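You operate a simulated robot arm through the tools that you are given. There is no shell and no other tool.

Carry out the task below with a simulated robot arm. There is one attempt and no reset: what you move stays moved.

Task
Tip the white tin's powder back into the box and rinse the tin.
Fine: lid on the door side top; stand the tin on the drain rack, run in about 150 ml, shut the tap, tip it down the sink; tin back, lid left off. Set down upright: white tin.

Only the result counts: the job must be done as asked and must still hold three seconds after the hand-in. Knocking over, shifting, dropping, spilling or breaking anything else fails it. Lids that push on must go on centred and level and be pressed home; caps that screw on are set level and turned clockwise until they are tight.

Robot
A 7-joint arm with a two-finger parallel gripper, fixed in place. Base frame: the origin is on the floor under the middle of its stand, x ahead of it, y to its left, z up; the work surface is at about z = 0.92. Lengths are in m, angles in rad, forces in N, time in s.
With the tool pointing down near the work surface it reaches from about 0.34 to 0.78 m from the base axis. Its first joint turns from -2.897 to 2.897 rad. Payload 3.91 kg.
Tool frame: the origin (TCP) lies between the finger pads and is the grasp point; the fingertips stand 0.03 m ahead of it; z points along the fingers, y is the line along which they close. Largest opening 0.11 m; finger width 0.02, thickness 0.01; the body of the gripper, 0.048 by 0.112 m, starts 0.055 m behind the TCP.
Orientation is told as [roll, pitch, yaw] about the base's x, y, z axes, in that order, counted from this pose: with the fingers straight down and closing along the base's y, the tool's x points along the base's -x, its y along +y and its z along -z.

Tools
- The arm moves only by the tool servo_tool. Its argument "targets" is a list of rows, each a list of 7 numbers: the shift along the tool's x, y, z in m, then the turn, a rotation vector about the tool's x, y, z in rad, then the opening, from 0 (shut) to 1 (fully open). In form: [[dx, dy, dz, wx, wy, wz, fingers], ...]. A call has 1 to 20 rows; each row shifts and turns the commanded pose from where the row before left it, along the tool's axes as they then stand. Each row takes 0.2 s and may step no farther than 0.05 m and 0.15 rad from the row before; otherwise, or with a gripper value out of range, the whole call is refused. Where a pose cannot be reached the arm comes as near as it can. A force on the tool above 60 N (or 10 N above the force at the start of the call, whichever is more), or a blocked arm, ends the call early, and 0.2 s more pass. Each finger travels about 0.153 m/s and halts on what it meets, pressing with about 21 N; the grip force reading is that of the motor and also rises with nothing between the fingers. The clock runs only during rows and for 0.2 s after the last one: add rows that do not move to give the fingers time. It gives the time, the measured TCP pose, the force on the tool (base axes), the opening and the grip force at its end, in the units of the frame above (readings bear some noise), with the torque about the TCP (base axes, N m) and any sound that the robot's microphone picked up.
- Cameras (640 x 400 px; columns grow to the right, rows downward): "scene" is fixed at [0.0413, 0.6506, 1.5773]; the picture's right is [-0.88, -0.48, 0.00], its down [-0.30, 0.55, -0.78] and it looks along [0.37, -0.69, -0.63] (base axes); focal length 224 px, centre (320, 200). "wrist" rides on the gripper at [0.077, 0.007, -0.114] in the tool frame; the picture's right is [-0.09, 1.00, 0.00], its down [-0.80, -0.07, -0.59] and it looks along [-0.59, -0.05, 0.80] (tool axes); focal length 270 px, centre (320, 200).
- camera(camera): a new picture of that camera. The clock stands still meanwhile.
- move_column(by): slides the trunk up (or, below 0, down) by that many m; the arm rides with it, the base frame stays. It gives what a move gives, with no picture.
- point_at(camera, pixels): there is no depth. For up to 12 entries [column, row, z] of the newest picture of that camera ("zoom" is the newest enlarged one), the place [x, y] in the base frame at which the ray of that pixel passes the height z, good to about 0.003 m, but the place of the scene camera against the robot may be out by one fixed shift of up to 0.025 m in any direction. The clock stands still meanwhile.
- close_up(camera, box): a new picture of the part [left, top, right, bottom] of that camera's present view, enlarged. The clock stands still meanwhile.
- finish_job(): hands the job in; it is judged then, once.

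Open the gripper and draw the arm clear of the work before you hand the job in, unless the task says otherwise.

The tools are called after "Call:" by a JSON object that holds its "method" and its "body". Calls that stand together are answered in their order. servo_tool: Moves the arm, as the interface text tells. Its arguments: {"type":"object","properties":{"targets":{"type":"array"}},"required":["targets"]} The other tools are called the same way: move_column (by) moves the trunk up or down; camera (camera) takes a picture; point_at (camera, pixels) gives the place at which the rays of pixels pass given heights; close_up (camera, box) takes an enlarged picture of a part of a camera's view; finish_job () hands the job in.

At the start:

```text
clock: 0.0
position: [0.3845, -0.1382, 1.438]
orientation: [0.0, 0.0, 0.001]
wrist_force: [0.5, 0.6, -0.1]
moment: [0.0, 0.02, -0.01]
grip_width: 0.11
gripper_force: 0.0
trunk travel left (down, up): [-0.575, 0.035]
```

scene: 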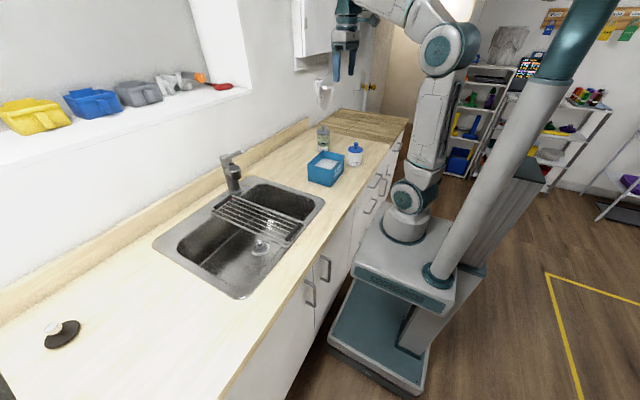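
wrist: 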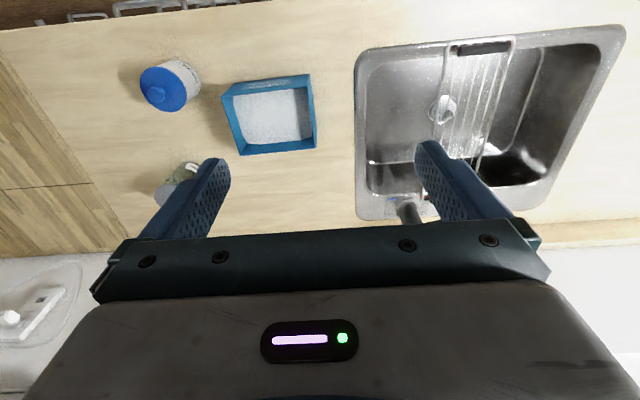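

I start by looking closely at the work area: the white tin with blue lid at about (355,153) in scene, the blue box at (325,168), the sink with rack, and the tap.

Call:
{"method": "close_up", "body": {"camera": "scene", "box": [270, 90, 430, 190]}}

Call:
{"method": "close_up", "body": {"camera": "scene", "box": [140, 130, 340, 310]}}

Call:
{"method": "close_up", "body": {"camera": "wrist", "box": [100, 30, 360, 230]}}

Call:
{"method": "close_up", "body": {"camera": "wrist", "box": [340, 10, 640, 240]}}

```text
4.00 times, centred on (350, 140) of scene
```

zoom: 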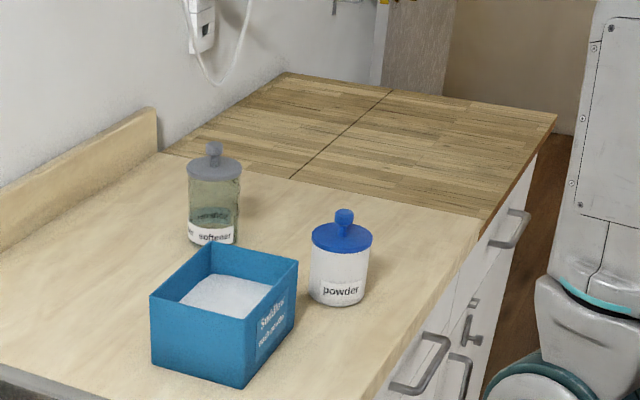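

```text
2.22 times, centred on (240, 220) of scene
```

zoom: 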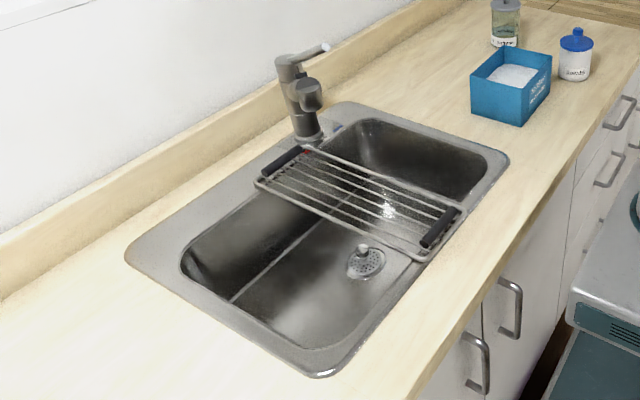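

```text
2.00 times, centred on (230, 130) of wrist
```

zoom: 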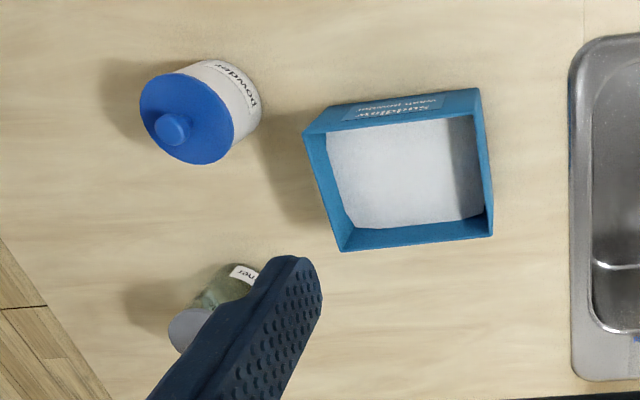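

```text
1.74 times, centred on (490, 125) of wrist
```

zoom: 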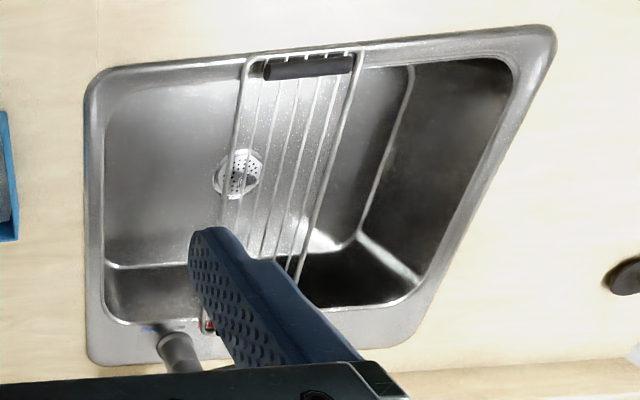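

The zooms show the powder tin (blue knob lid), a blue box of powder, a softener bottle, a tap with a lever, and the rack across the sink. I measure the positions with the wrist camera at work-surface height.

Call:
{"method": "camera", "body": {"camera": "wrist"}}

Call:
{"method": "point_at", "body": {"camera": "wrist", "pixels": [[165, 92, 1.03], [200, 80, 0.92], [221, 96, 1.0], [307, 74, 1.0], [316, 148, 1.0], [240, 155, 1.0], [357, 55, 0.92], [358, 218, 0.92], [625, 25, 0.92], [545, 215, 0.92], [443, 110, 0.78], [408, 212, 0.95]]}}

Call:
{"method": "point_at", "body": {"camera": "scene", "pixels": [[355, 146, 1.03], [355, 164, 0.92], [232, 190, 0.92], [230, 157, 1.1], [240, 153, 1.1], [325, 185, 0.92], [325, 60, 0.92], [390, 117, 0.92], [300, 133, 0.92], [222, 222, 0.92], [285, 243, 0.92], [324, 148, 0.92]]}}

```text
taken
```

wrist: 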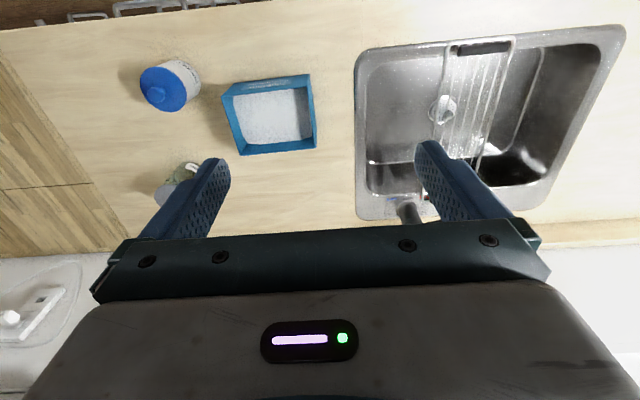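

```text
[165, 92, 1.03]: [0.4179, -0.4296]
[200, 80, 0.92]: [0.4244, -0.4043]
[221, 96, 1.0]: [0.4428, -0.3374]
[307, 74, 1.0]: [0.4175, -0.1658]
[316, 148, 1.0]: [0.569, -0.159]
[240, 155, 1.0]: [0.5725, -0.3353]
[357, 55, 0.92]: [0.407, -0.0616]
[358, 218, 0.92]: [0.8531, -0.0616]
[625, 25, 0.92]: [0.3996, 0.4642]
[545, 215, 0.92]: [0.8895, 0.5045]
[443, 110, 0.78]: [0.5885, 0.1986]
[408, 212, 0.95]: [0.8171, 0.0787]
```

```text
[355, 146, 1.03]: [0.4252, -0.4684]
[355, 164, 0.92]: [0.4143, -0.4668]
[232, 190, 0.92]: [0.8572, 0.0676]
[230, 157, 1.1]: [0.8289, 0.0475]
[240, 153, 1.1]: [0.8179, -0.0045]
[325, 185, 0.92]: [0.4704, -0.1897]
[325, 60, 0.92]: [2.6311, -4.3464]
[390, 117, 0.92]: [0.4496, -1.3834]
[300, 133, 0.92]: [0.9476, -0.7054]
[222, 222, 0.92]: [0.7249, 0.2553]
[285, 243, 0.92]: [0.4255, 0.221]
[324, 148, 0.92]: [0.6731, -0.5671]
```

Rough layout: tin at about (0.42,-0.43), box about x 0.43–0.57, y -0.34…-0.16, tap near (0.83,0.06). I zoom on the tap and rack to understand spout and lever.

Call:
{"method": "close_up", "body": {"camera": "scene", "box": [200, 140, 280, 200]}}

Call:
{"method": "close_up", "body": {"camera": "scene", "box": [195, 180, 315, 260]}}

Call:
{"method": "close_up", "body": {"camera": "scene", "box": [300, 120, 380, 190]}}

```text
6.67 times, centred on (240, 170) of scene
```

zoom: 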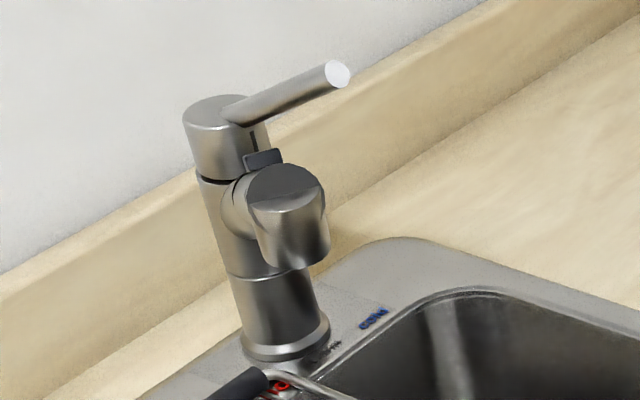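

```text
5.00 times, centred on (255, 220) of scene
```

zoom: 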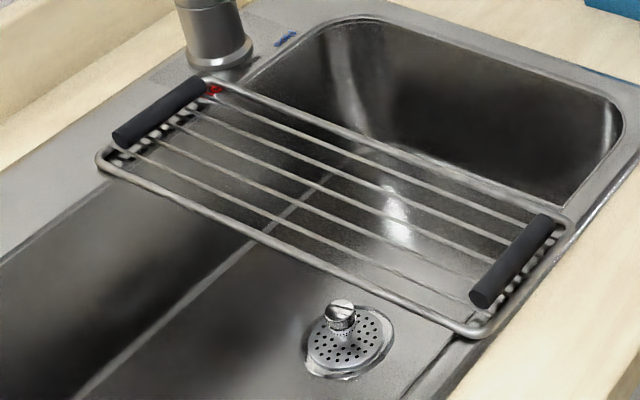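

```text
5.71 times, centred on (340, 155) of scene
```

zoom: 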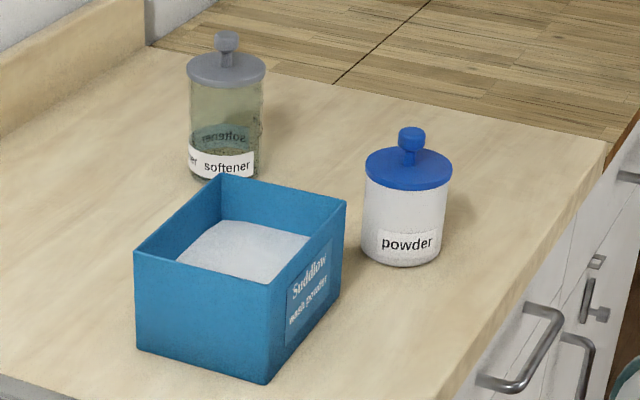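

The tap has its nozzle toward the sink and a lever tilted upward; marks show COLD toward the box side and HOT on the other side. I measure the boundary of the wooden door-side top and more points.

Call:
{"method": "point_at", "body": {"camera": "wrist", "pixels": [[5, 62, 0.92], [60, 140, 0.92], [100, 195, 0.92], [5, 30, 0.92], [130, 20, 0.92], [5, 190, 0.92], [180, 185, 0.92], [157, 95, 1.05], [5, 258, 0.92], [300, 3, 0.92]]}}

Call:
{"method": "point_at", "body": {"camera": "scene", "pixels": [[311, 129, 0.92], [388, 144, 0.92], [342, 107, 0.92], [407, 118, 0.92], [236, 172, 1.1], [236, 178, 1.08], [242, 151, 1.15], [226, 156, 1.15]]}}

```text
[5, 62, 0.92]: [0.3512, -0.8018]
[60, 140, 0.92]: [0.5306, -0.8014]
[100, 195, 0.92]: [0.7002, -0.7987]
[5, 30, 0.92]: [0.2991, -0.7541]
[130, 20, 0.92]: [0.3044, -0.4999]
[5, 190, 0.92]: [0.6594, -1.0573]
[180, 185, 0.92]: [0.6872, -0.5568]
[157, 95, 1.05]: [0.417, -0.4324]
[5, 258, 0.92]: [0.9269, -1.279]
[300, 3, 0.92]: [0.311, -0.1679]
```

```text
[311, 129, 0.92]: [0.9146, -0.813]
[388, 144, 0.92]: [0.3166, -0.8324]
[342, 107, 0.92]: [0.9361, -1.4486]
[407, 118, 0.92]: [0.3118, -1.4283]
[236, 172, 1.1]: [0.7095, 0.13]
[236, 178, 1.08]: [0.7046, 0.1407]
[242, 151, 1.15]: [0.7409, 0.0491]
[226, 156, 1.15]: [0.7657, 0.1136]
```

The wooden top begins at about y=-0.80 (beyond reach), so the worktop on the door side of the sink (y from -0.8 to -0.06) is the reachable top. I shift the arm toward +y so that the wrist camera sees the tap between the fingers.

Call:
{"method": "servo_tool", "body": {"targets": [[0, 0.045, 0, 0, 0, 0, 1], [0, 0.045, 0, 0, 0, 0, 1], [0, 0.045, 0, 0, 0, 0, 1], [0, 0.045, 0, 0, 0, 0, 1], [0, 0.045, 0, 0, 0, 0, 1], [0, 0, 0, 0, 0, 0, 1]]}}

Call:
{"method": "camera", "body": {"camera": "wrist"}}

```text
clock: 1.4
position: [0.3835, 0.0874, 1.4374]
orientation: [-0.001, -0.001, 0.0]
wrist_force: [-0.3, -0.8, -1.2]
moment: [-0.01, 0.03, 0.01]
grip_width: 0.1102
gripper_force: 0.2
trunk travel left (down, up): [-0.575, 0.035]
```

```text
taken
```

wrist: 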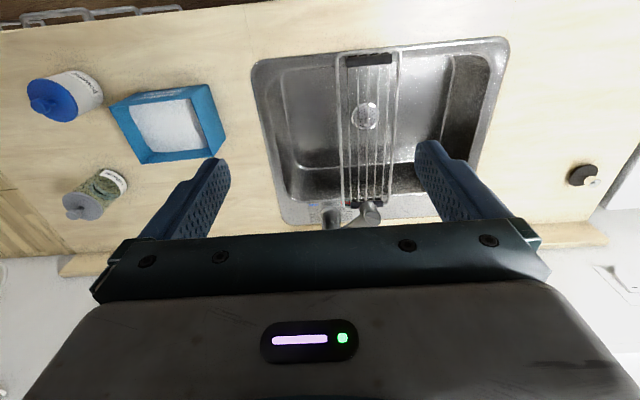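

The tap is now visible at about (350,212) between the fingers; I zoom in on it and on the rack.

Call:
{"method": "close_up", "body": {"camera": "wrist", "box": [290, 150, 430, 240]}}

Call:
{"method": "close_up", "body": {"camera": "wrist", "box": [320, 40, 420, 220]}}

Call:
{"method": "point_at", "body": {"camera": "wrist", "pixels": [[340, 65, 0.93], [397, 60, 0.93], [343, 200, 0.93], [388, 200, 0.93], [370, 212, 1.05], [328, 218, 1.1], [325, 217, 0.95]]}}

```text
4.44 times, centred on (360, 195) of wrist
```

zoom: 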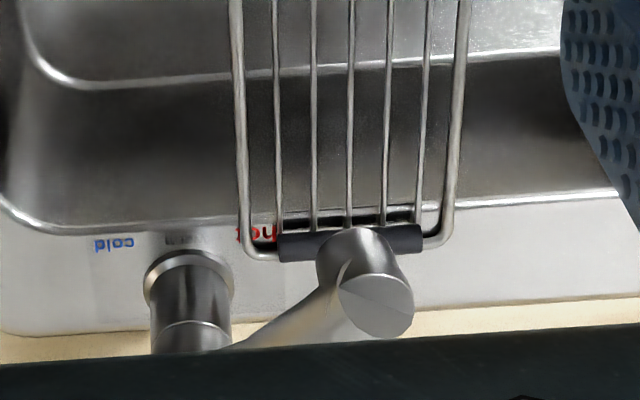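

```text
2.22 times, centred on (370, 130) of wrist
```

zoom: 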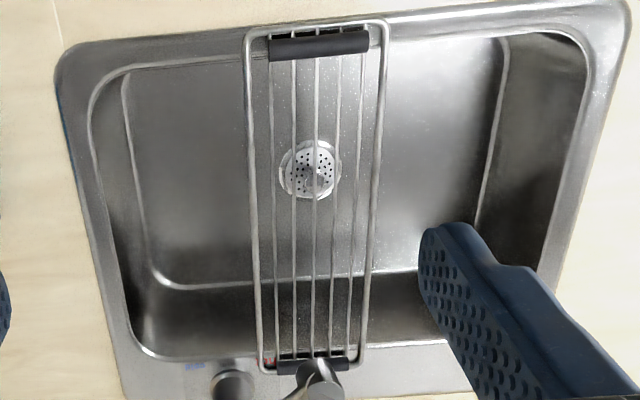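

```text
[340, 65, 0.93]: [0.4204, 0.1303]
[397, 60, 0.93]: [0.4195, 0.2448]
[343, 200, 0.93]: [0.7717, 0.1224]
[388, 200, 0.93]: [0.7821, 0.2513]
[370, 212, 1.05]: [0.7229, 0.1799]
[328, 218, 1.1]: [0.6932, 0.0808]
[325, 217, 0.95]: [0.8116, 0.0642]
```

The spout swings over the rack's back end (nozzle around (370,212)), and the tap body is near (325,217). I pitch the tool forward about 30° so the wrist camera sees the tap from the side for triangulation.

Call:
{"method": "servo_tool", "body": {"targets": [[0, 0, 0, 0, -0.13, 0, 1], [0, 0, 0, 0, -0.13, 0, 1], [0, 0, 0, 0, -0.13, 0, 1], [0, 0, 0, 0, -0.13, 0, 1], [0, 0, 0, 0, 0, 0, 1]]}}

Call:
{"method": "camera", "body": {"camera": "wrist"}}

Call:
{"method": "close_up", "body": {"camera": "wrist", "box": [260, 60, 420, 160]}}

```text
clock: 2.6
position: [0.3844, 0.0882, 1.4378]
orientation: [0.0, -0.523, -0.001]
wrist_force: [-0.2, 0.2, 0.4]
moment: [-0.02, -0.03, -0.01]
grip_width: 0.11
gripper_force: 0.0
trunk travel left (down, up): [-0.575, 0.035]
```

```text
taken
```

wrist: 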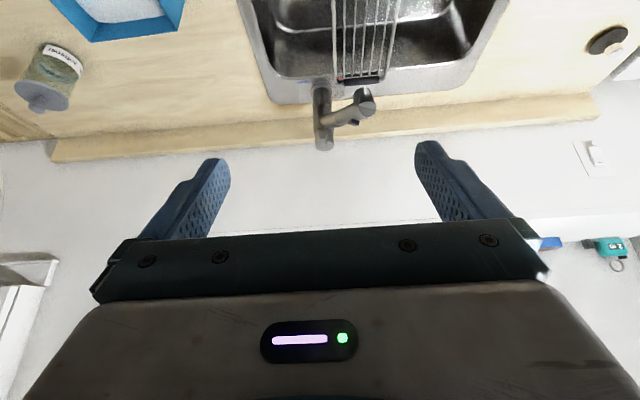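

```text
4.00 times, centred on (340, 110) of wrist
```

zoom: 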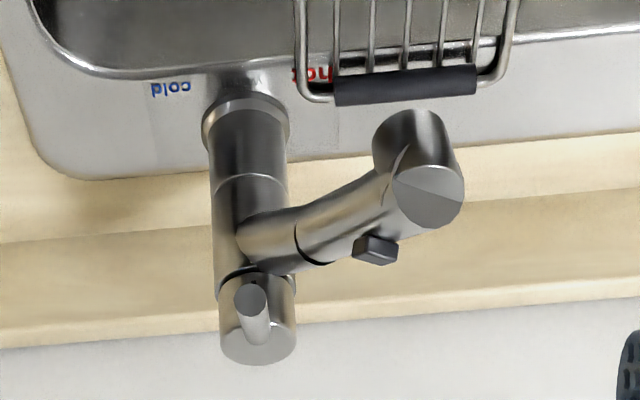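

Now the tap is clear: lever tip at about (322,135) pointing toward the robot, nozzle cap at (367,109), spout toward +y. I triangulate these using the rays at several heights.

Call:
{"method": "point_at", "body": {"camera": "wrist", "pixels": [[322.5, 135, 1.1], [322.5, 135, 1.2], [367, 109, 1.0], [367, 109, 1.1], [361.5, 92, 1.0], [361.5, 92, 1.1], [322, 90, 0.93], [324, 149, 1.1], [324, 149, 1.2], [361, 80, 0.93], [337, 83, 0.93], [384, 79, 0.93]]}}

Call:
{"method": "point_at", "body": {"camera": "scene", "pixels": [[242.5, 151, 1.1], [242.5, 151, 1.2], [235, 168, 1.0], [235, 168, 1.1], [236.5, 177, 1.0], [236.5, 177, 1.1], [226, 156, 1.1], [226, 156, 1.2], [215.5, 217.5, 0.93], [289, 247, 0.93], [311, 223, 0.93], [237, 196, 0.93]]}}

```text
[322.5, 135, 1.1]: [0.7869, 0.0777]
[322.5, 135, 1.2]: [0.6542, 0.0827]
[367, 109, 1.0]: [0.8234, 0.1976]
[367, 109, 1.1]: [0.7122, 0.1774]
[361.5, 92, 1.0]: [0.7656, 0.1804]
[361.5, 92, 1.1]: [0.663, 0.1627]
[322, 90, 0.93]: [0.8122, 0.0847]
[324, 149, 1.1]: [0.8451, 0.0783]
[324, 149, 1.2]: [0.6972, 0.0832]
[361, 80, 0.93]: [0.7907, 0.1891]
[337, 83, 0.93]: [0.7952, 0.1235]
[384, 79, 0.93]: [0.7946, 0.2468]
```

```text
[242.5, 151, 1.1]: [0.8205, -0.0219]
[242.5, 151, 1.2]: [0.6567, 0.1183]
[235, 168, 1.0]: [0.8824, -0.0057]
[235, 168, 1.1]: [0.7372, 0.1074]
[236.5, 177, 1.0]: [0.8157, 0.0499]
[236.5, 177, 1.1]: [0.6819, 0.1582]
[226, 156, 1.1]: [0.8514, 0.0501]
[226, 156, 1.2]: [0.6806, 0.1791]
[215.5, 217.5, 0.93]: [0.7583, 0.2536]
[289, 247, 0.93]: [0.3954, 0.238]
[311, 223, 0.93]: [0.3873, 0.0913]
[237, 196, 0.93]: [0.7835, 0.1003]
```

Triangulation: lever tip ≈ (0.69, 0.08, 1.173), nozzle ≈ (0.66, 0.167) with cap at z≈1.15 and outlet ≈1.10, over the rack (y 0.125–0.247). Now I return to tool-down and move over to the tin for a close look.

Call:
{"method": "servo_tool", "body": {"targets": [[0, -0.03, 0, 0, 0.13, 0, 1], [0, -0.03, 0, 0, 0.13, 0, 1], [0, -0.03, 0, 0, 0.13, 0, 1], [0, -0.03, 0, 0, 0.133, 0, 1], [0, -0.04, 0.02, 0, 0, 0, 1], [0, -0.04, 0.02, 0, 0, 0, 1], [0, -0.04, 0.02, 0, 0, 0, 1], [0, -0.04, 0.02, 0, 0, 0, 1], [0, -0.04, 0.02, 0, 0, 0, 1], [0, -0.04, 0.02, 0, 0, 0, 1], [0, -0.04, 0.02, 0, 0, 0, 1], [0, -0.04, 0.02, 0, 0, 0, 1], [0, -0.04, 0.02, 0, 0, 0, 1], [0, -0.038, 0.01, 0, 0, 0, 1], [0, 0, 0, 0, 0, 0, 1]]}}

Call:
{"method": "camera", "body": {"camera": "wrist"}}

```text
clock: 5.8
position: [0.384, -0.4306, 1.2465]
orientation: [0.0, 0.001, -0.001]
wrist_force: [0.5, 0.5, -0.2]
moment: [0.0, -0.02, -0.01]
grip_width: 0.1099
gripper_force: 0.0
trunk travel left (down, up): [-0.575, 0.035]
```

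```text
taken
```

wrist: 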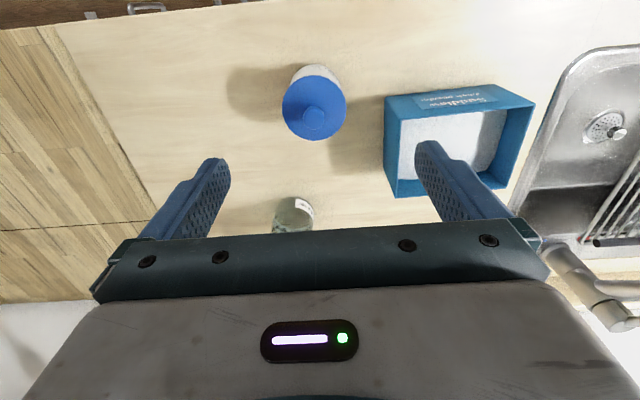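

The tin's lid is at (313,105) with the knob at (314,120). I zoom to measure it.

Call:
{"method": "close_up", "body": {"camera": "wrist", "box": [265, 55, 365, 145]}}

Call:
{"method": "close_up", "body": {"camera": "scene", "box": [335, 135, 375, 175]}}

```text
4.44 times, centred on (315, 100) of wrist
```

zoom: 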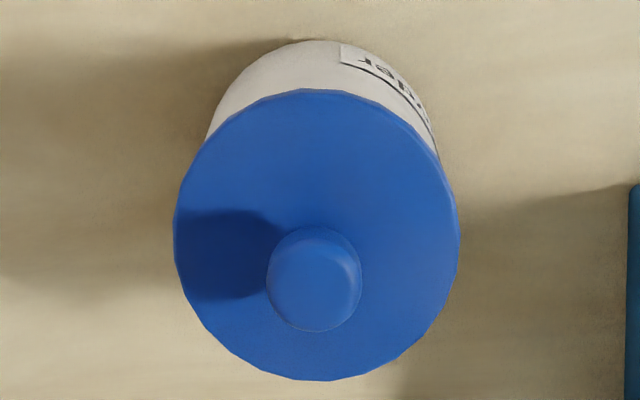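

```text
10.00 times, centred on (355, 155) of scene
```

zoom: 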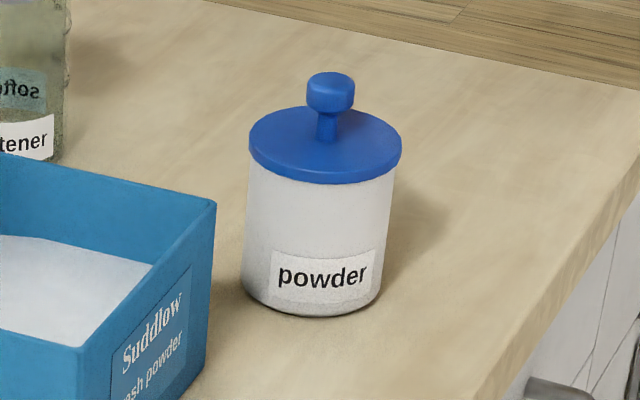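

Triangulating, the lid surface is at z≈1.016, knob top ≈1.055, lid diameter ≈0.082 m. I check with point_at at those heights.

Call:
{"method": "camera", "body": {"camera": "wrist"}}

Call:
{"method": "point_at", "body": {"camera": "wrist", "pixels": [[314, 107.9, 1.016], [313.6, 118, 1.053], [314, 64, 0.92], [384, 97, 1.0], [534, 97, 1.0], [508, 185, 1.0], [396, 195, 1.0], [398, 180, 0.92], [292, 215, 0.95]]}}

```text
taken
```

wrist: 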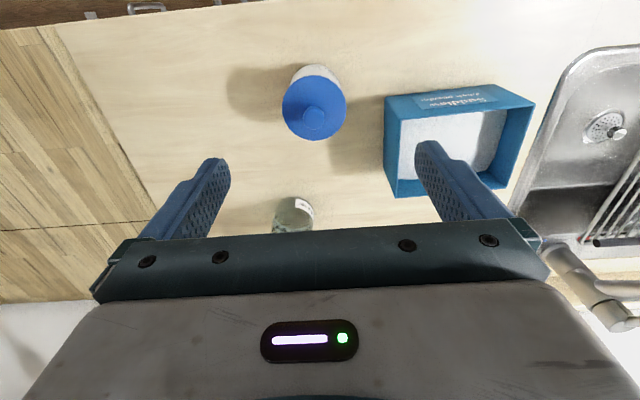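

```text
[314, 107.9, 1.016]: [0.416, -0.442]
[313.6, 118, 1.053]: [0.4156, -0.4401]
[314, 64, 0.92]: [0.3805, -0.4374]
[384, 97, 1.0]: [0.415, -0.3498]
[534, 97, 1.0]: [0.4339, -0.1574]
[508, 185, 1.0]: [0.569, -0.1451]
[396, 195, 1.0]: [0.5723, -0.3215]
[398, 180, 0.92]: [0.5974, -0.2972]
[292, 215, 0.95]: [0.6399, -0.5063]
```

Knob at (0.4157,-0.441). I descend to z≈1.13 above it, aligned, then check.

Call:
{"method": "servo_tool", "body": {"targets": [[-0.0158, -0.005, 0.03, 0, 0, 0, 1], [-0.0158, -0.0052, 0.03, 0, 0, 0, 1], [0, 0, 0.03, 0, 0, 0, 1], [0, 0, 0.026, 0, 0, 0, 1], [0, 0, 0, 0, 0, 0, 1]]}}

Call:
{"method": "camera", "body": {"camera": "wrist"}}

Call:
{"method": "close_up", "body": {"camera": "scene", "box": [320, 110, 400, 180]}}

```text
clock: 7.0
position: [0.4162, -0.4403, 1.132]
orientation: [0.001, 0.002, -0.002]
wrist_force: [-0.3, 0.3, 0.4]
moment: [0.01, 0.01, 0.0]
grip_width: 0.11
gripper_force: 0.0
trunk travel left (down, up): [-0.575, 0.035]
```

```text
taken
```

wrist: 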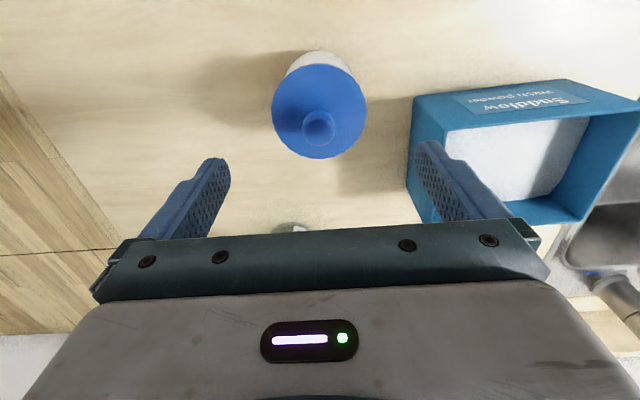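

```text
5.71 times, centred on (360, 145) of scene
```

zoom: 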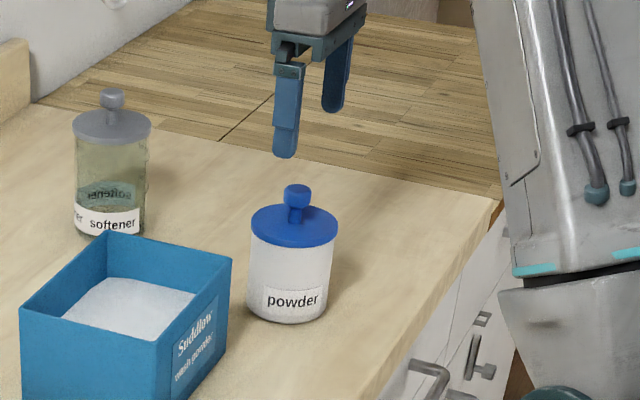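

The knob (319,127) is centred at (0.4155,-0.440). I descend to TCP z≈1.056 and close on the knob.

Call:
{"method": "servo_tool", "body": {"targets": [[0, 0, 0.026, 0, 0, 0, 1], [0, 0, 0.025, 0, 0, 0, 1], [0, 0, 0.024, 0, 0, 0, 1], [0, 0, 0, 0, 0, 0, 0.5], [0, 0, 0, 0, 0, 0, 0.15], [0, 0, 0, 0, 0, 0, 0.0], [0, 0, 0, 0, 0, 0, 0.0], [0, 0, 0, 0, 0, 0, 0.0]]}}

Call:
{"method": "camera", "body": {"camera": "wrist"}}

Call:
{"method": "close_up", "body": {"camera": "scene", "box": [320, 120, 390, 180]}}

```text
clock: 8.8
position: [0.4152, -0.44, 1.056]
orientation: [0.001, 0.004, 0.001]
wrist_force: [0.1, -0.1, -0.1]
moment: [0.03, 0.06, 0.0]
grip_width: 0.0242
gripper_force: 21.3
trunk travel left (down, up): [-0.575, 0.035]
heard: snap
```

```text
taken
```

wrist: 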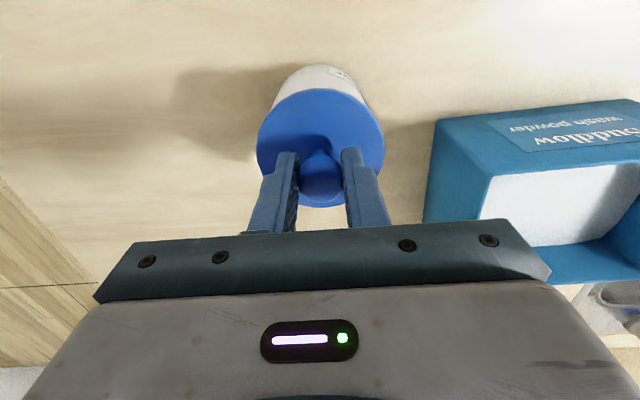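

```text
6.67 times, centred on (355, 150) of scene
```

zoom: 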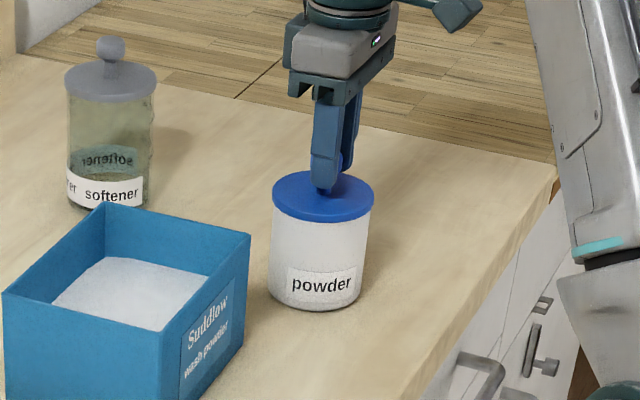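

Knob gripped (width 0.0242). I lift slowly by 1.5 cm and check whether the lid comes free or the tin rises with it.

Call:
{"method": "servo_tool", "body": {"targets": [[0, 0, -0.003, 0, 0, 0, 0], [0, 0, -0.004, 0, 0, 0, 0], [0, 0, -0.004, 0, 0, 0, 0], [0, 0, -0.004, 0, 0, 0, 0], [0, 0, 0, 0, 0, 0, 0]]}}

Call:
{"method": "close_up", "body": {"camera": "scene", "box": [320, 120, 390, 180]}}

```text
clock: 10.0
position: [0.4154, -0.4414, 1.071]
orientation: [0.0, 0.004, 0.0]
wrist_force: [-0.8, 0.0, 0.6]
moment: [0.0, -0.02, 0.0]
grip_width: 0.0239
gripper_force: 21.7
trunk travel left (down, up): [-0.575, 0.035]
```

```text
6.67 times, centred on (355, 150) of scene
```

zoom: 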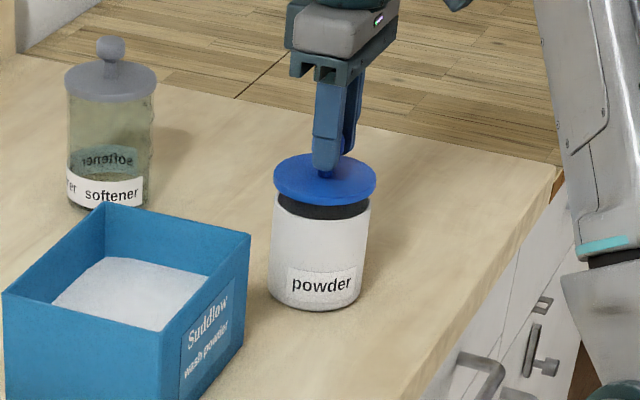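

The lid comes off cleanly with a short plug below it. I lift it clear and carry it toward the door (y≈-0.61), staying high.

Call:
{"method": "servo_tool", "body": {"targets": [[0, 0, -0.02, 0, 0, 0, 0], [0, 0, -0.03, 0, 0, 0, 0], [0, 0, -0.03, 0, 0, 0, 0], [0, -0.03, 0, 0, 0, 0, 0], [0, -0.04, 0, 0, 0, 0, 0], [0, -0.04, 0, 0, 0, 0, 0], [0, -0.04, 0, 0, 0, 0, 0], [0, -0.02, 0, 0, 0, 0, 0], [0, 0, 0, 0, 0, 0, 0]]}}

Call:
{"method": "close_up", "body": {"camera": "scene", "box": [310, 90, 410, 180]}}

Call:
{"method": "camera", "body": {"camera": "wrist"}}

```text
clock: 12.0
position: [0.4133, -0.6033, 1.1475]
orientation: [0.002, 0.006, -0.001]
wrist_force: [-0.2, -0.3, -0.8]
moment: [0.05, -0.01, 0.01]
grip_width: 0.0242
gripper_force: 20.9
out of reach, approached as far as the arm can: row 8
trunk travel left (down, up): [-0.575, 0.035]
```

```text
4.44 times, centred on (360, 135) of scene
```

zoom: 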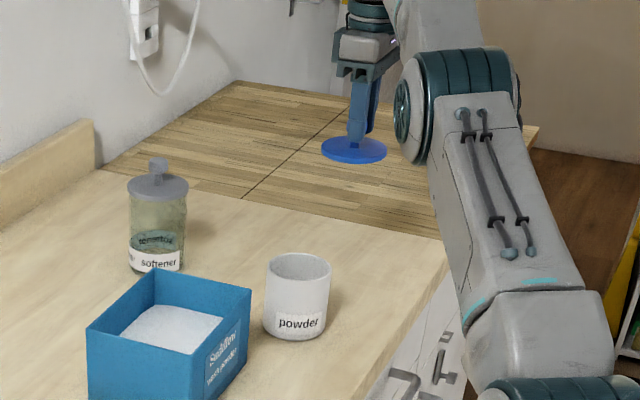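

```text
taken
```

wrist: 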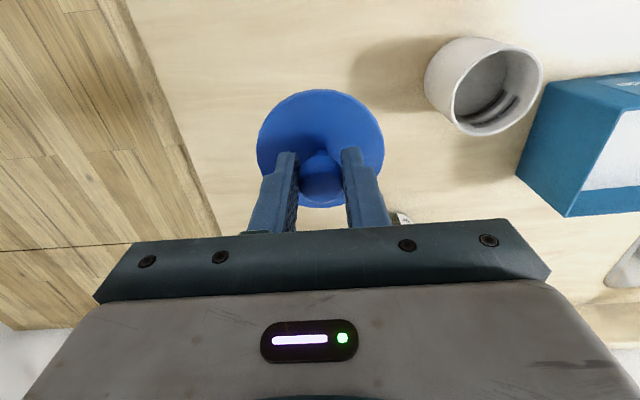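

The tin is open now at about (485,85) in the wrist view. I zoom into it to see the powder, then lower the lid here (0.413,-0.603) since that's on the door side of everything.

Call:
{"method": "close_up", "body": {"camera": "wrist", "box": [410, 25, 560, 150]}}

Call:
{"method": "servo_tool", "body": {"targets": [[0, 0, 0.03, 0, 0, 0, 0], [0, 0, 0.03, 0, 0, 0, 0], [0, 0, 0.03, 0, 0, 0, 0], [0, 0, 0.03, 0, 0, 0, 0], [0, 0, 0.02, 0, 0, 0, 0], [0, 0, 0, 0, 0, 0, 0]]}}

Call:
{"method": "close_up", "body": {"camera": "scene", "box": [310, 90, 410, 180]}}

```text
3.20 times, centred on (485, 88) of wrist
```

zoom: 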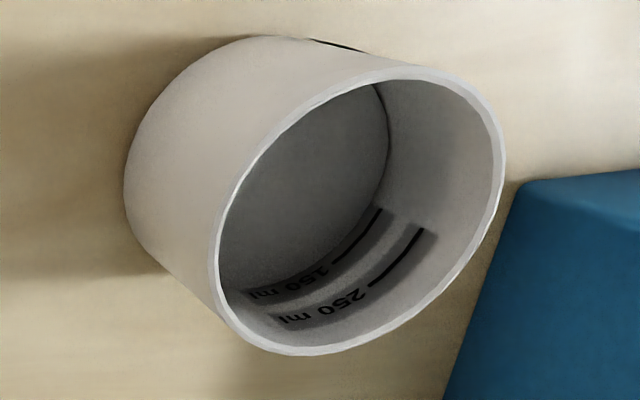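

```text
clock: 13.4
position: [0.4123, -0.6019, 1.0092]
orientation: [0.0, 0.004, -0.001]
wrist_force: [-0.1, -0.4, 0.0]
moment: [0.0, -0.03, -0.02]
grip_width: 0.0242
gripper_force: 20.7
trunk travel left (down, up): [-0.575, 0.035]
```

```text
4.44 times, centred on (360, 135) of scene
```

zoom: 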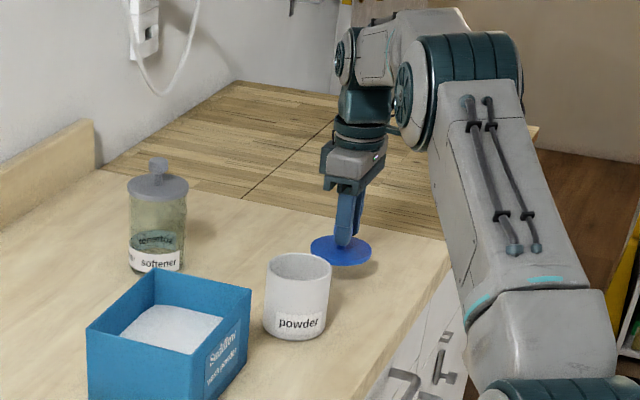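

The tin has 150 ml and 250 ml marks inside – useful. I lower the lid slowly until it touches the top.

Call:
{"method": "servo_tool", "body": {"targets": [[0, 0, 0.008, 0, 0, 0, 0], [0, 0, 0.006, 0, 0, 0, 0], [0, 0, 0.004, 0, 0, 0, 0], [0, 0, 0.003, 0, 0, 0, 0], [0, 0, 0.003, 0, 0, 0, 0], [0, 0, 0, 0, 0, 0, 0]]}}

Call:
{"method": "close_up", "body": {"camera": "scene", "box": [330, 120, 390, 170]}}

```text
clock: 14.8
position: [0.4112, -0.6014, 0.985]
orientation: [-0.001, 0.002, 0.0]
wrist_force: [0.4, 0.0, -0.2]
moment: [-0.03, 0.03, -0.02]
grip_width: 0.0241
gripper_force: 20.7
trunk travel left (down, up): [-0.575, 0.035]
```

```text
8.00 times, centred on (360, 145) of scene
```

zoom: 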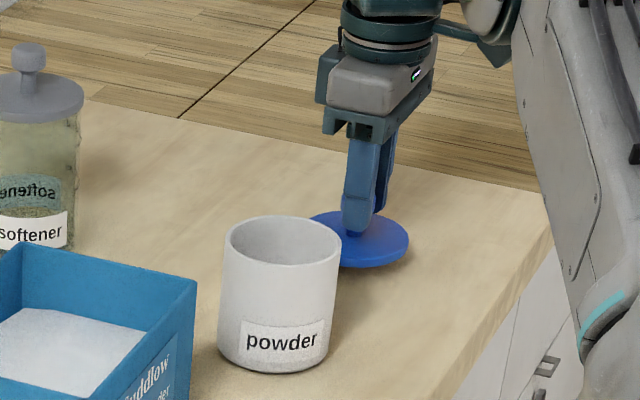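

Still free (force ~0). I continue down in small steps to feel contact.

Call:
{"method": "servo_tool", "body": {"targets": [[0, 0, 0.003, 0, 0, 0, 0], [0, 0, 0.003, 0, 0, 0, 0], [0, 0, 0.002, 0, 0, 0, 0], [0, 0, 0, 0, 0, 0, 0]]}}

```text
clock: 15.8
position: [0.4125, -0.6012, 0.9777]
orientation: [0.0, 0.004, 0.0]
wrist_force: [-0.8, 0.7, -0.1]
moment: [0.01, 0.0, 0.02]
grip_width: 0.0241
gripper_force: 20.8
trunk travel left (down, up): [-0.575, 0.035]
```

Still no contact; continuing in 2 mm steps.

Call:
{"method": "servo_tool", "body": {"targets": [[0, 0, 0.002, 0, 0, 0, 0], [0, 0, 0.002, 0, 0, 0, 0], [0, 0, 0, 0, 0, 0, 0]]}}

Call:
{"method": "close_up", "body": {"camera": "scene", "box": [340, 130, 380, 165]}}

```text
clock: 16.6
position: [0.4122, -0.6022, 0.9737]
orientation: [-0.001, 0.004, 0.001]
wrist_force: [0.7, -0.5, 0.7]
moment: [0.01, 0.0, -0.01]
grip_width: 0.024
gripper_force: 21.1
trunk travel left (down, up): [-0.575, 0.035]
```

```text
11.43 times, centred on (360, 148) of scene
```

zoom: 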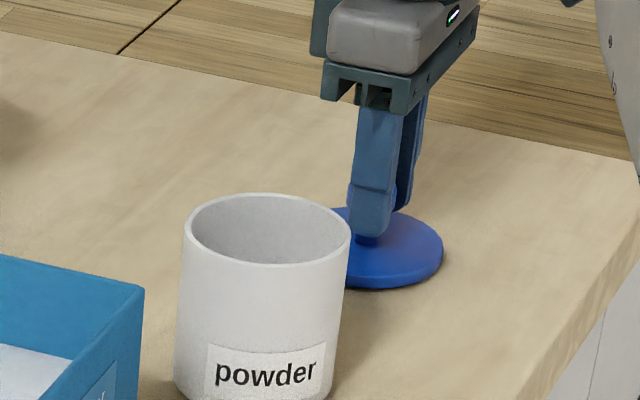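

Contact seems near; two more 2 mm steps.

Call:
{"method": "servo_tool", "body": {"targets": [[0, 0, 0.002, 0, 0, 0, 0], [0, 0, 0.002, 0, 0, 0, 0], [0, 0, 0, 0, 0, 0, 0]]}}

```text
clock: 17.4
position: [0.4133, -0.6018, 0.9712]
orientation: [-0.001, 0.001, 0.0]
wrist_force: [-0.6, -1.1, 4.8]
moment: [0.16, -0.07, -0.06]
grip_width: 0.0239
gripper_force: 20.9
trunk travel left (down, up): [-0.575, 0.035]
```

Contact (Fz 4.8 N). I release the knob and lift straight up.

Call:
{"method": "servo_tool", "body": {"targets": [[0, 0, -0.001, 0, 0, 0, 0], [0, 0, 0, 0, 0, 0, 0.3], [0, 0, 0, 0, 0, 0, 0.5], [0, 0, 0, 0, 0, 0, 0.5], [0, 0, -0.03, 0, 0, 0, 0.5], [0, 0, -0.04, 0, 0, 0, 0.5], [0, 0, -0.04, 0, 0, 0, 0.5], [0, 0, -0.04, 0, 0, 0, 1], [0, 0, 0, 0, 0, 0, 1]]}}

Call:
{"method": "close_up", "body": {"camera": "scene", "box": [320, 110, 400, 175]}}

Call:
{"method": "camera", "body": {"camera": "wrist"}}

```text
clock: 19.4
position: [0.4129, -0.6029, 1.1224]
orientation: [0.0, 0.002, 0.0]
wrist_force: [-0.1, 0.2, 0.1]
moment: [-0.01, 0.03, 0.0]
grip_width: 0.1098
gripper_force: 0.2
trunk travel left (down, up): [-0.575, 0.035]
```

```text
6.15 times, centred on (360, 142) of scene
```

zoom: 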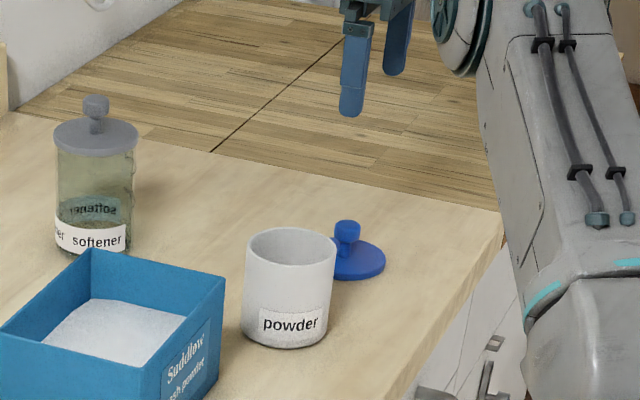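

```text
taken
```

wrist: 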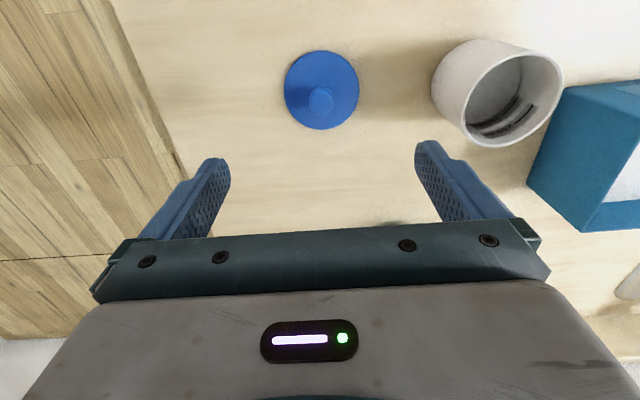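

The lid stands on the door-side top at (0.412,-0.602). Next I place the camera above the tin to look straight into it and at the box.

Call:
{"method": "servo_tool", "body": {"targets": [[0, 0, -0.04, 0, 0, 0, 1], [-0.01, 0.035, -0.03, 0, 0, 0, 1], [-0.01, 0.04, -0.02, 0, 0, 0, 1], [-0.015, 0.04, -0.01, 0, 0, 0, 1], [-0.015, 0.038, 0, 0, 0, 0, 1], [0, 0, 0, 0, 0, 0, 1]]}}

Call:
{"method": "camera", "body": {"camera": "wrist"}}

Call:
{"method": "close_up", "body": {"camera": "wrist", "box": [270, 0, 370, 70]}}

```text
clock: 20.8
position: [0.4612, -0.4458, 1.2183]
orientation: [0.0, 0.004, -0.001]
wrist_force: [0.5, -0.2, 0.6]
moment: [0.01, 0.0, -0.02]
grip_width: 0.1101
gripper_force: 0.0
out of reach, approached as far as the arm can: row 1
trunk travel left (down, up): [-0.575, 0.035]
```

```text
taken
```

wrist: 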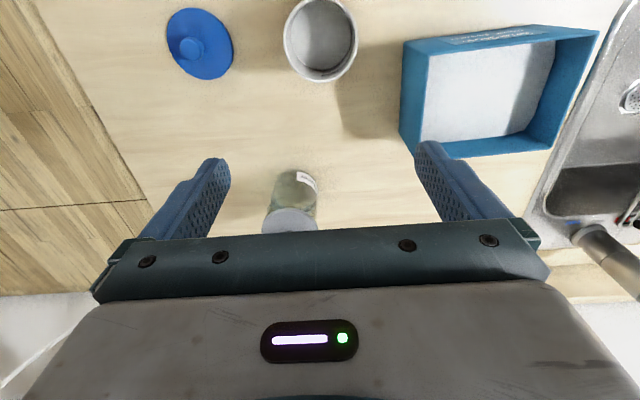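

```text
5.71 times, centred on (320, 35) of wrist
```

zoom: 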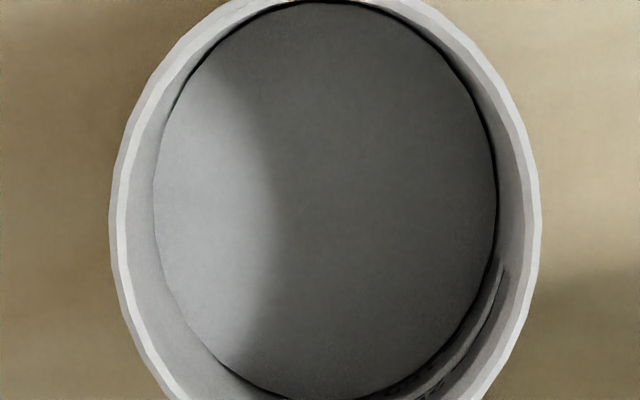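

The powder surface sits ~6 cm below the rim. Before grasping, I rehearse the pouring pose in free air above the box: move to y≈-0.26 and pitch the tool forward 75°, to learn whether the wrist can then roll enough.

Call:
{"method": "servo_tool", "body": {"targets": [[0, 0.035, 0, 0, -0.131, 0, 1], [0, 0.035, 0, 0, -0.131, 0, 1], [0, 0.035, 0, 0, -0.131, 0, 1], [0, 0.035, 0, 0, -0.131, 0, 1], [0, 0.035, 0, 0, -0.131, 0, 1], [0, 0.015, 0, 0, -0.131, 0, 1], [0, 0, 0, 0, -0.131, 0, 1], [0, 0, 0, 0, -0.131, 0, 1], [0, 0, 0, 0, -0.131, 0, 1], [0, 0, 0, 0, -0.131, 0, 1], [0, 0, 0, 0, 0, 0, 1]]}}

Call:
{"method": "camera", "body": {"camera": "scene"}}

```text
clock: 23.2
position: [0.4606, -0.2562, 1.219]
orientation: [-0.002, -1.31, 0.0]
wrist_force: [-0.6, 0.6, 0.2]
moment: [0.0, 0.0, -0.04]
grip_width: 0.1097
gripper_force: 0.0
trunk travel left (down, up): [-0.575, 0.035]
```

```text
taken
```

scene: 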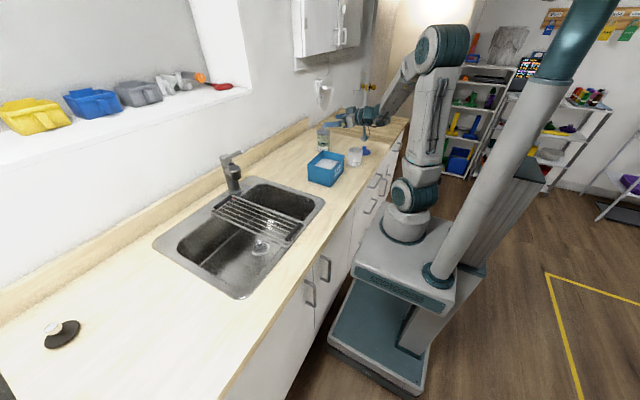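

The horizontal pose is reachable. I test rolling about the tool axis by +2.4 rad.

Call:
{"method": "servo_tool", "body": {"targets": [[0, 0, 0, 0, 0, 0.15, 1], [0, 0, 0, 0, 0, 0.15, 1], [0, 0, 0, 0, 0, 0.15, 1], [0, 0, 0, 0, 0, 0.15, 1], [0, 0, 0, 0, 0, 0.15, 1], [0, 0, 0, 0, 0, 0.15, 1], [0, 0, 0, 0, 0, 0.15, 1], [0, 0, 0, 0, 0, 0.15, 1], [0, 0, 0, 0, 0, 0.15, 1], [0, 0, 0, 0, 0, 0.15, 1], [0, 0, 0, 0, 0, 0.15, 1], [0, 0, 0, 0, 0, 0.15, 1], [0, 0, 0, 0, 0, 0.15, 1], [0, 0, 0, 0, 0, 0.15, 1], [0, 0, 0, 0, 0, 0.15, 1], [0, 0, 0, 0, 0, 0.15, 1], [0, 0, 0, 0, 0, 0, 1]]}}

```text
clock: 26.8
position: [0.4623, -0.256, 1.2188]
orientation: [1.192, 0.791, -1.848]
wrist_force: [-0.7, -0.4, -0.7]
moment: [-0.02, 0.01, -0.01]
grip_width: 0.1099
gripper_force: 0.0
trunk travel left (down, up): [-0.575, 0.035]
```

That worked fully (tool axis kept). I try further to about 3.1 rad.

Call:
{"method": "servo_tool", "body": {"targets": [[0, 0, 0, 0, 0, 0.15, 1], [0, 0, 0, 0, 0, 0.15, 1], [0, 0, 0, 0, 0, 0.15, 1], [0, 0, 0, 0, 0, 0.15, 1], [0, 0, 0, 0, 0, 0.1416, 1], [0, 0, 0, 0, 0, 0, 1]]}}

Call:
{"method": "camera", "body": {"camera": "wrist"}}

```text
clock: 28.2
position: [0.4615, -0.2553, 1.2191]
orientation: [-0.002, 1.309, 3.138]
wrist_force: [-0.5, 1.2, -0.7]
moment: [0.0, -0.01, -0.02]
grip_width: 0.1099
gripper_force: 0.1
trunk travel left (down, up): [-0.575, 0.035]
```

```text
taken
```

wrist: 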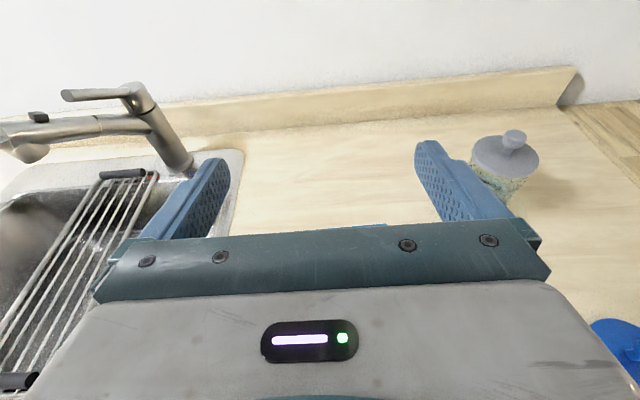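

A full 180° flip is possible, so the wrist roll is enough for pouring. This view shows the tap at left; I zoom on it for lever and nozzle details.

Call:
{"method": "close_up", "body": {"camera": "wrist", "box": [0, 60, 220, 200]}}

Call:
{"method": "point_at", "body": {"camera": "wrist", "pixels": [[65, 95, 1.173], [65, 95, 1.15], [120, 91, 1.15], [128, 95, 1.15], [28, 163, 1.1], [20, 145, 1.1], [150, 172, 0.94], [100, 176, 0.94], [5, 140, 1.1]]}}

```text
2.86 times, centred on (110, 130) of wrist
```

zoom: 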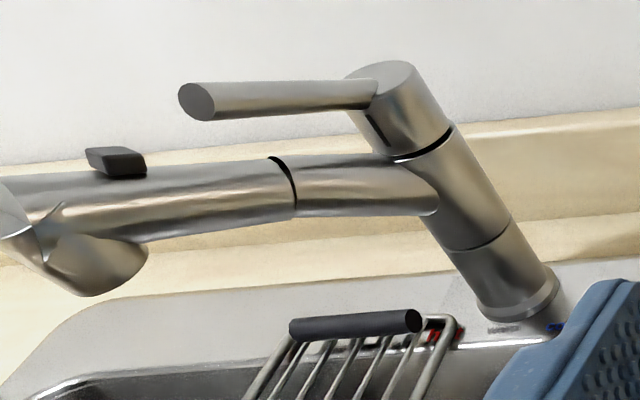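

```text
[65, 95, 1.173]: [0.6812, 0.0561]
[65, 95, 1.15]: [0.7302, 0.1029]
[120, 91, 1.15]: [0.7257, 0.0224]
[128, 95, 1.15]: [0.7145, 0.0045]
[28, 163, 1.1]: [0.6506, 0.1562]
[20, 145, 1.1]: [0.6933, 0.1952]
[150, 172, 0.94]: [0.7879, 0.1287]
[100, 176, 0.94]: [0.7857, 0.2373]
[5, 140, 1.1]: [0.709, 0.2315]
```

Lever tip refined to (0.707,0.081,1.161); outlet around z≈1.09–1.10. Now I roll back to the unflipped posture.

Call:
{"method": "servo_tool", "body": {"targets": [[0, 0, 0, 0, 0, -0.15, 1], [0, 0, 0, 0, 0, -0.15, 1], [0, 0, 0, 0, 0, -0.15, 1], [0, 0, 0, 0, 0, -0.15, 1], [0, 0, 0, 0, 0, -0.15, 1], [0, 0, 0, 0, 0, -0.15, 1], [0, 0, 0, 0, 0, -0.15, 1], [0, 0, 0, 0, 0, -0.15, 1], [0, 0, 0, 0, 0, -0.15, 1], [0, 0, 0, 0, 0, -0.15, 1], [0, 0, 0, 0, 0, -0.15, 1], [0, 0, 0, 0, 0, -0.15, 1], [0, 0, 0, 0, 0, -0.15, 1], [0, 0, 0, 0, 0, -0.15, 1], [0, 0, 0, 0, 0, -0.15, 1], [0, 0, 0, 0, 0, -0.15, 1], [0, 0, 0, 0, 0, -0.15, 1], [0, 0, 0, 0, 0, -0.15, 1], [0, 0, 0, 0, 0, -0.15, 1], [0, 0, 0, 0, 0, -0.1416, 1]]}}

Call:
{"method": "servo_tool", "body": {"targets": [[0, -0.045, 0, 0, 0.13, 0, 1], [0, -0.045, 0, 0, 0.13, 0, 1], [0, -0.045, 0, 0, 0.13, 0, 1], [0, -0.045, 0, 0, 0.1336, 0, 1], [0, 0, -0.03, 0, 0, 0, 1], [0, 0, -0.03, 0, 0, 0, 1], [0, 0, -0.03, 0, 0, 0, 1], [0, 0, 0, 0, 0, 0, 1]]}}

```text
clock: 32.4
position: [0.4612, -0.2554, 1.2194]
orientation: [0.5, -1.27, -0.518]
wrist_force: [0.6, 0.8, 0.7]
moment: [-0.02, 0.02, 0.01]
grip_width: 0.1102
gripper_force: 0.0
trunk travel left (down, up): [-0.575, 0.035]
```

```text
clock: 34.2
position: [0.3919, -0.4409, 1.2566]
orientation: [0.204, -0.769, -0.182]
wrist_force: [-0.3, 0.2, 0.1]
moment: [-0.01, 0.02, 0.01]
grip_width: 0.11
gripper_force: 0.0
trunk travel left (down, up): [-0.575, 0.035]
```

I under-rotated by 0.15 rad; I correct the orientation with a small rotation vector (0.075, 0, -0.13).

Call:
{"method": "servo_tool", "body": {"targets": [[0, 0, 0, 0.0375, 0, -0.065, 1], [0, 0, 0, 0.0375, 0, -0.065, 1], [0, 0, 0, 0, 0, 0, 1]]}}

Call:
{"method": "camera", "body": {"camera": "wrist"}}

```text
clock: 35.0
position: [0.3905, -0.4423, 1.2562]
orientation: [0.001, -0.783, 0.001]
wrist_force: [0.1, 0.7, 0.5]
moment: [0.03, 0.0, 0.0]
grip_width: 0.1101
gripper_force: 0.0
trunk travel left (down, up): [-0.575, 0.035]
```

```text
taken
```

wrist: 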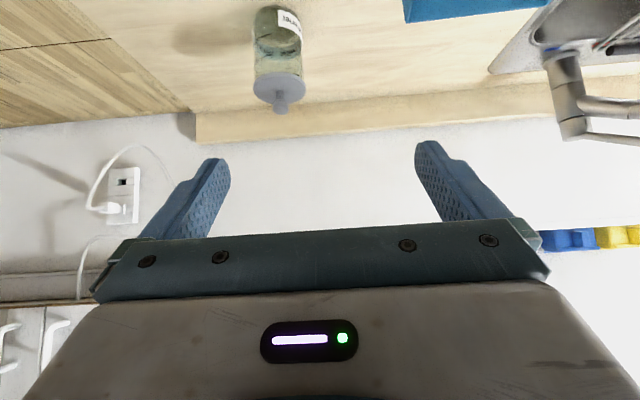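

Orientation is now clean (pitch −0.783). I move to the pre-grasp point behind/above the tin, at about (0.331,-0.441,1.072).

Call:
{"method": "servo_tool", "body": {"targets": [[0.043, 0.0003, 0.0221, 0, 0, 0, 1], [0.043, 0.0003, 0.0221, 0, 0, 0, 1], [0.043, 0.0003, 0.0221, 0, 0, 0, 1], [0.043, 0.0004, 0.0222, 0, 0, 0, 1], [0, 0, 0, 0, 0, 0, 1]]}}

Call:
{"method": "camera", "body": {"camera": "wrist"}}

Call:
{"method": "close_up", "body": {"camera": "scene", "box": [310, 100, 410, 180]}}

```text
clock: 36.2
position: [0.3317, -0.4389, 1.0717]
orientation: [0.001, -0.784, 0.002]
wrist_force: [0.3, -0.6, -0.5]
moment: [-0.01, 0.0, 0.02]
grip_width: 0.1101
gripper_force: 0.0
trunk travel left (down, up): [-0.575, 0.035]
```

```text
taken
```

wrist: 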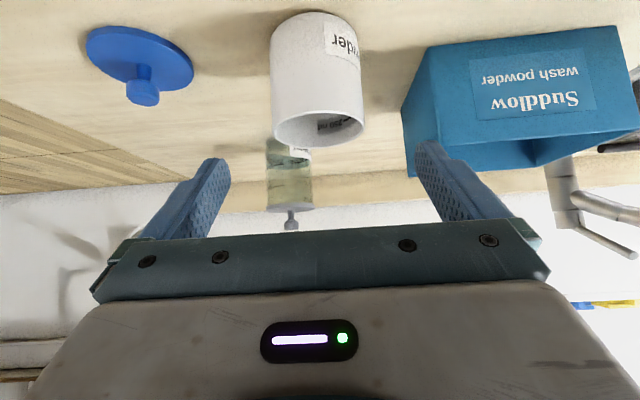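

```text
5.00 times, centred on (360, 140) of scene
```

zoom: 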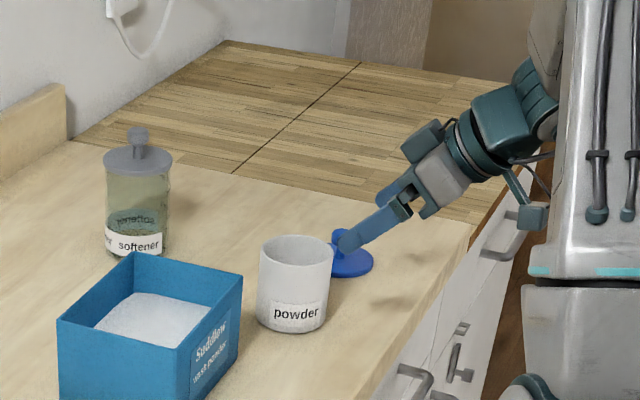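

The tin (rim at (272–365,128)) lies straight ahead between the fingers. I verify its lateral position before advancing.

Call:
{"method": "point_at", "body": {"camera": "wrist", "pixels": [[272, 130, 1.01], [365, 124, 1.01], [319, 127, 1.01], [270, 30, 0.92], [355, 28, 0.92], [313, 12, 0.92]]}}

```text
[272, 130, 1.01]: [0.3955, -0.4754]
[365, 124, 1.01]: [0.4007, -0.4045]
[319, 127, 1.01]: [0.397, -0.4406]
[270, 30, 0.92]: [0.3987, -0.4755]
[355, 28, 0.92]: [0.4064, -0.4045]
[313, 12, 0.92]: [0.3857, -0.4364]
```

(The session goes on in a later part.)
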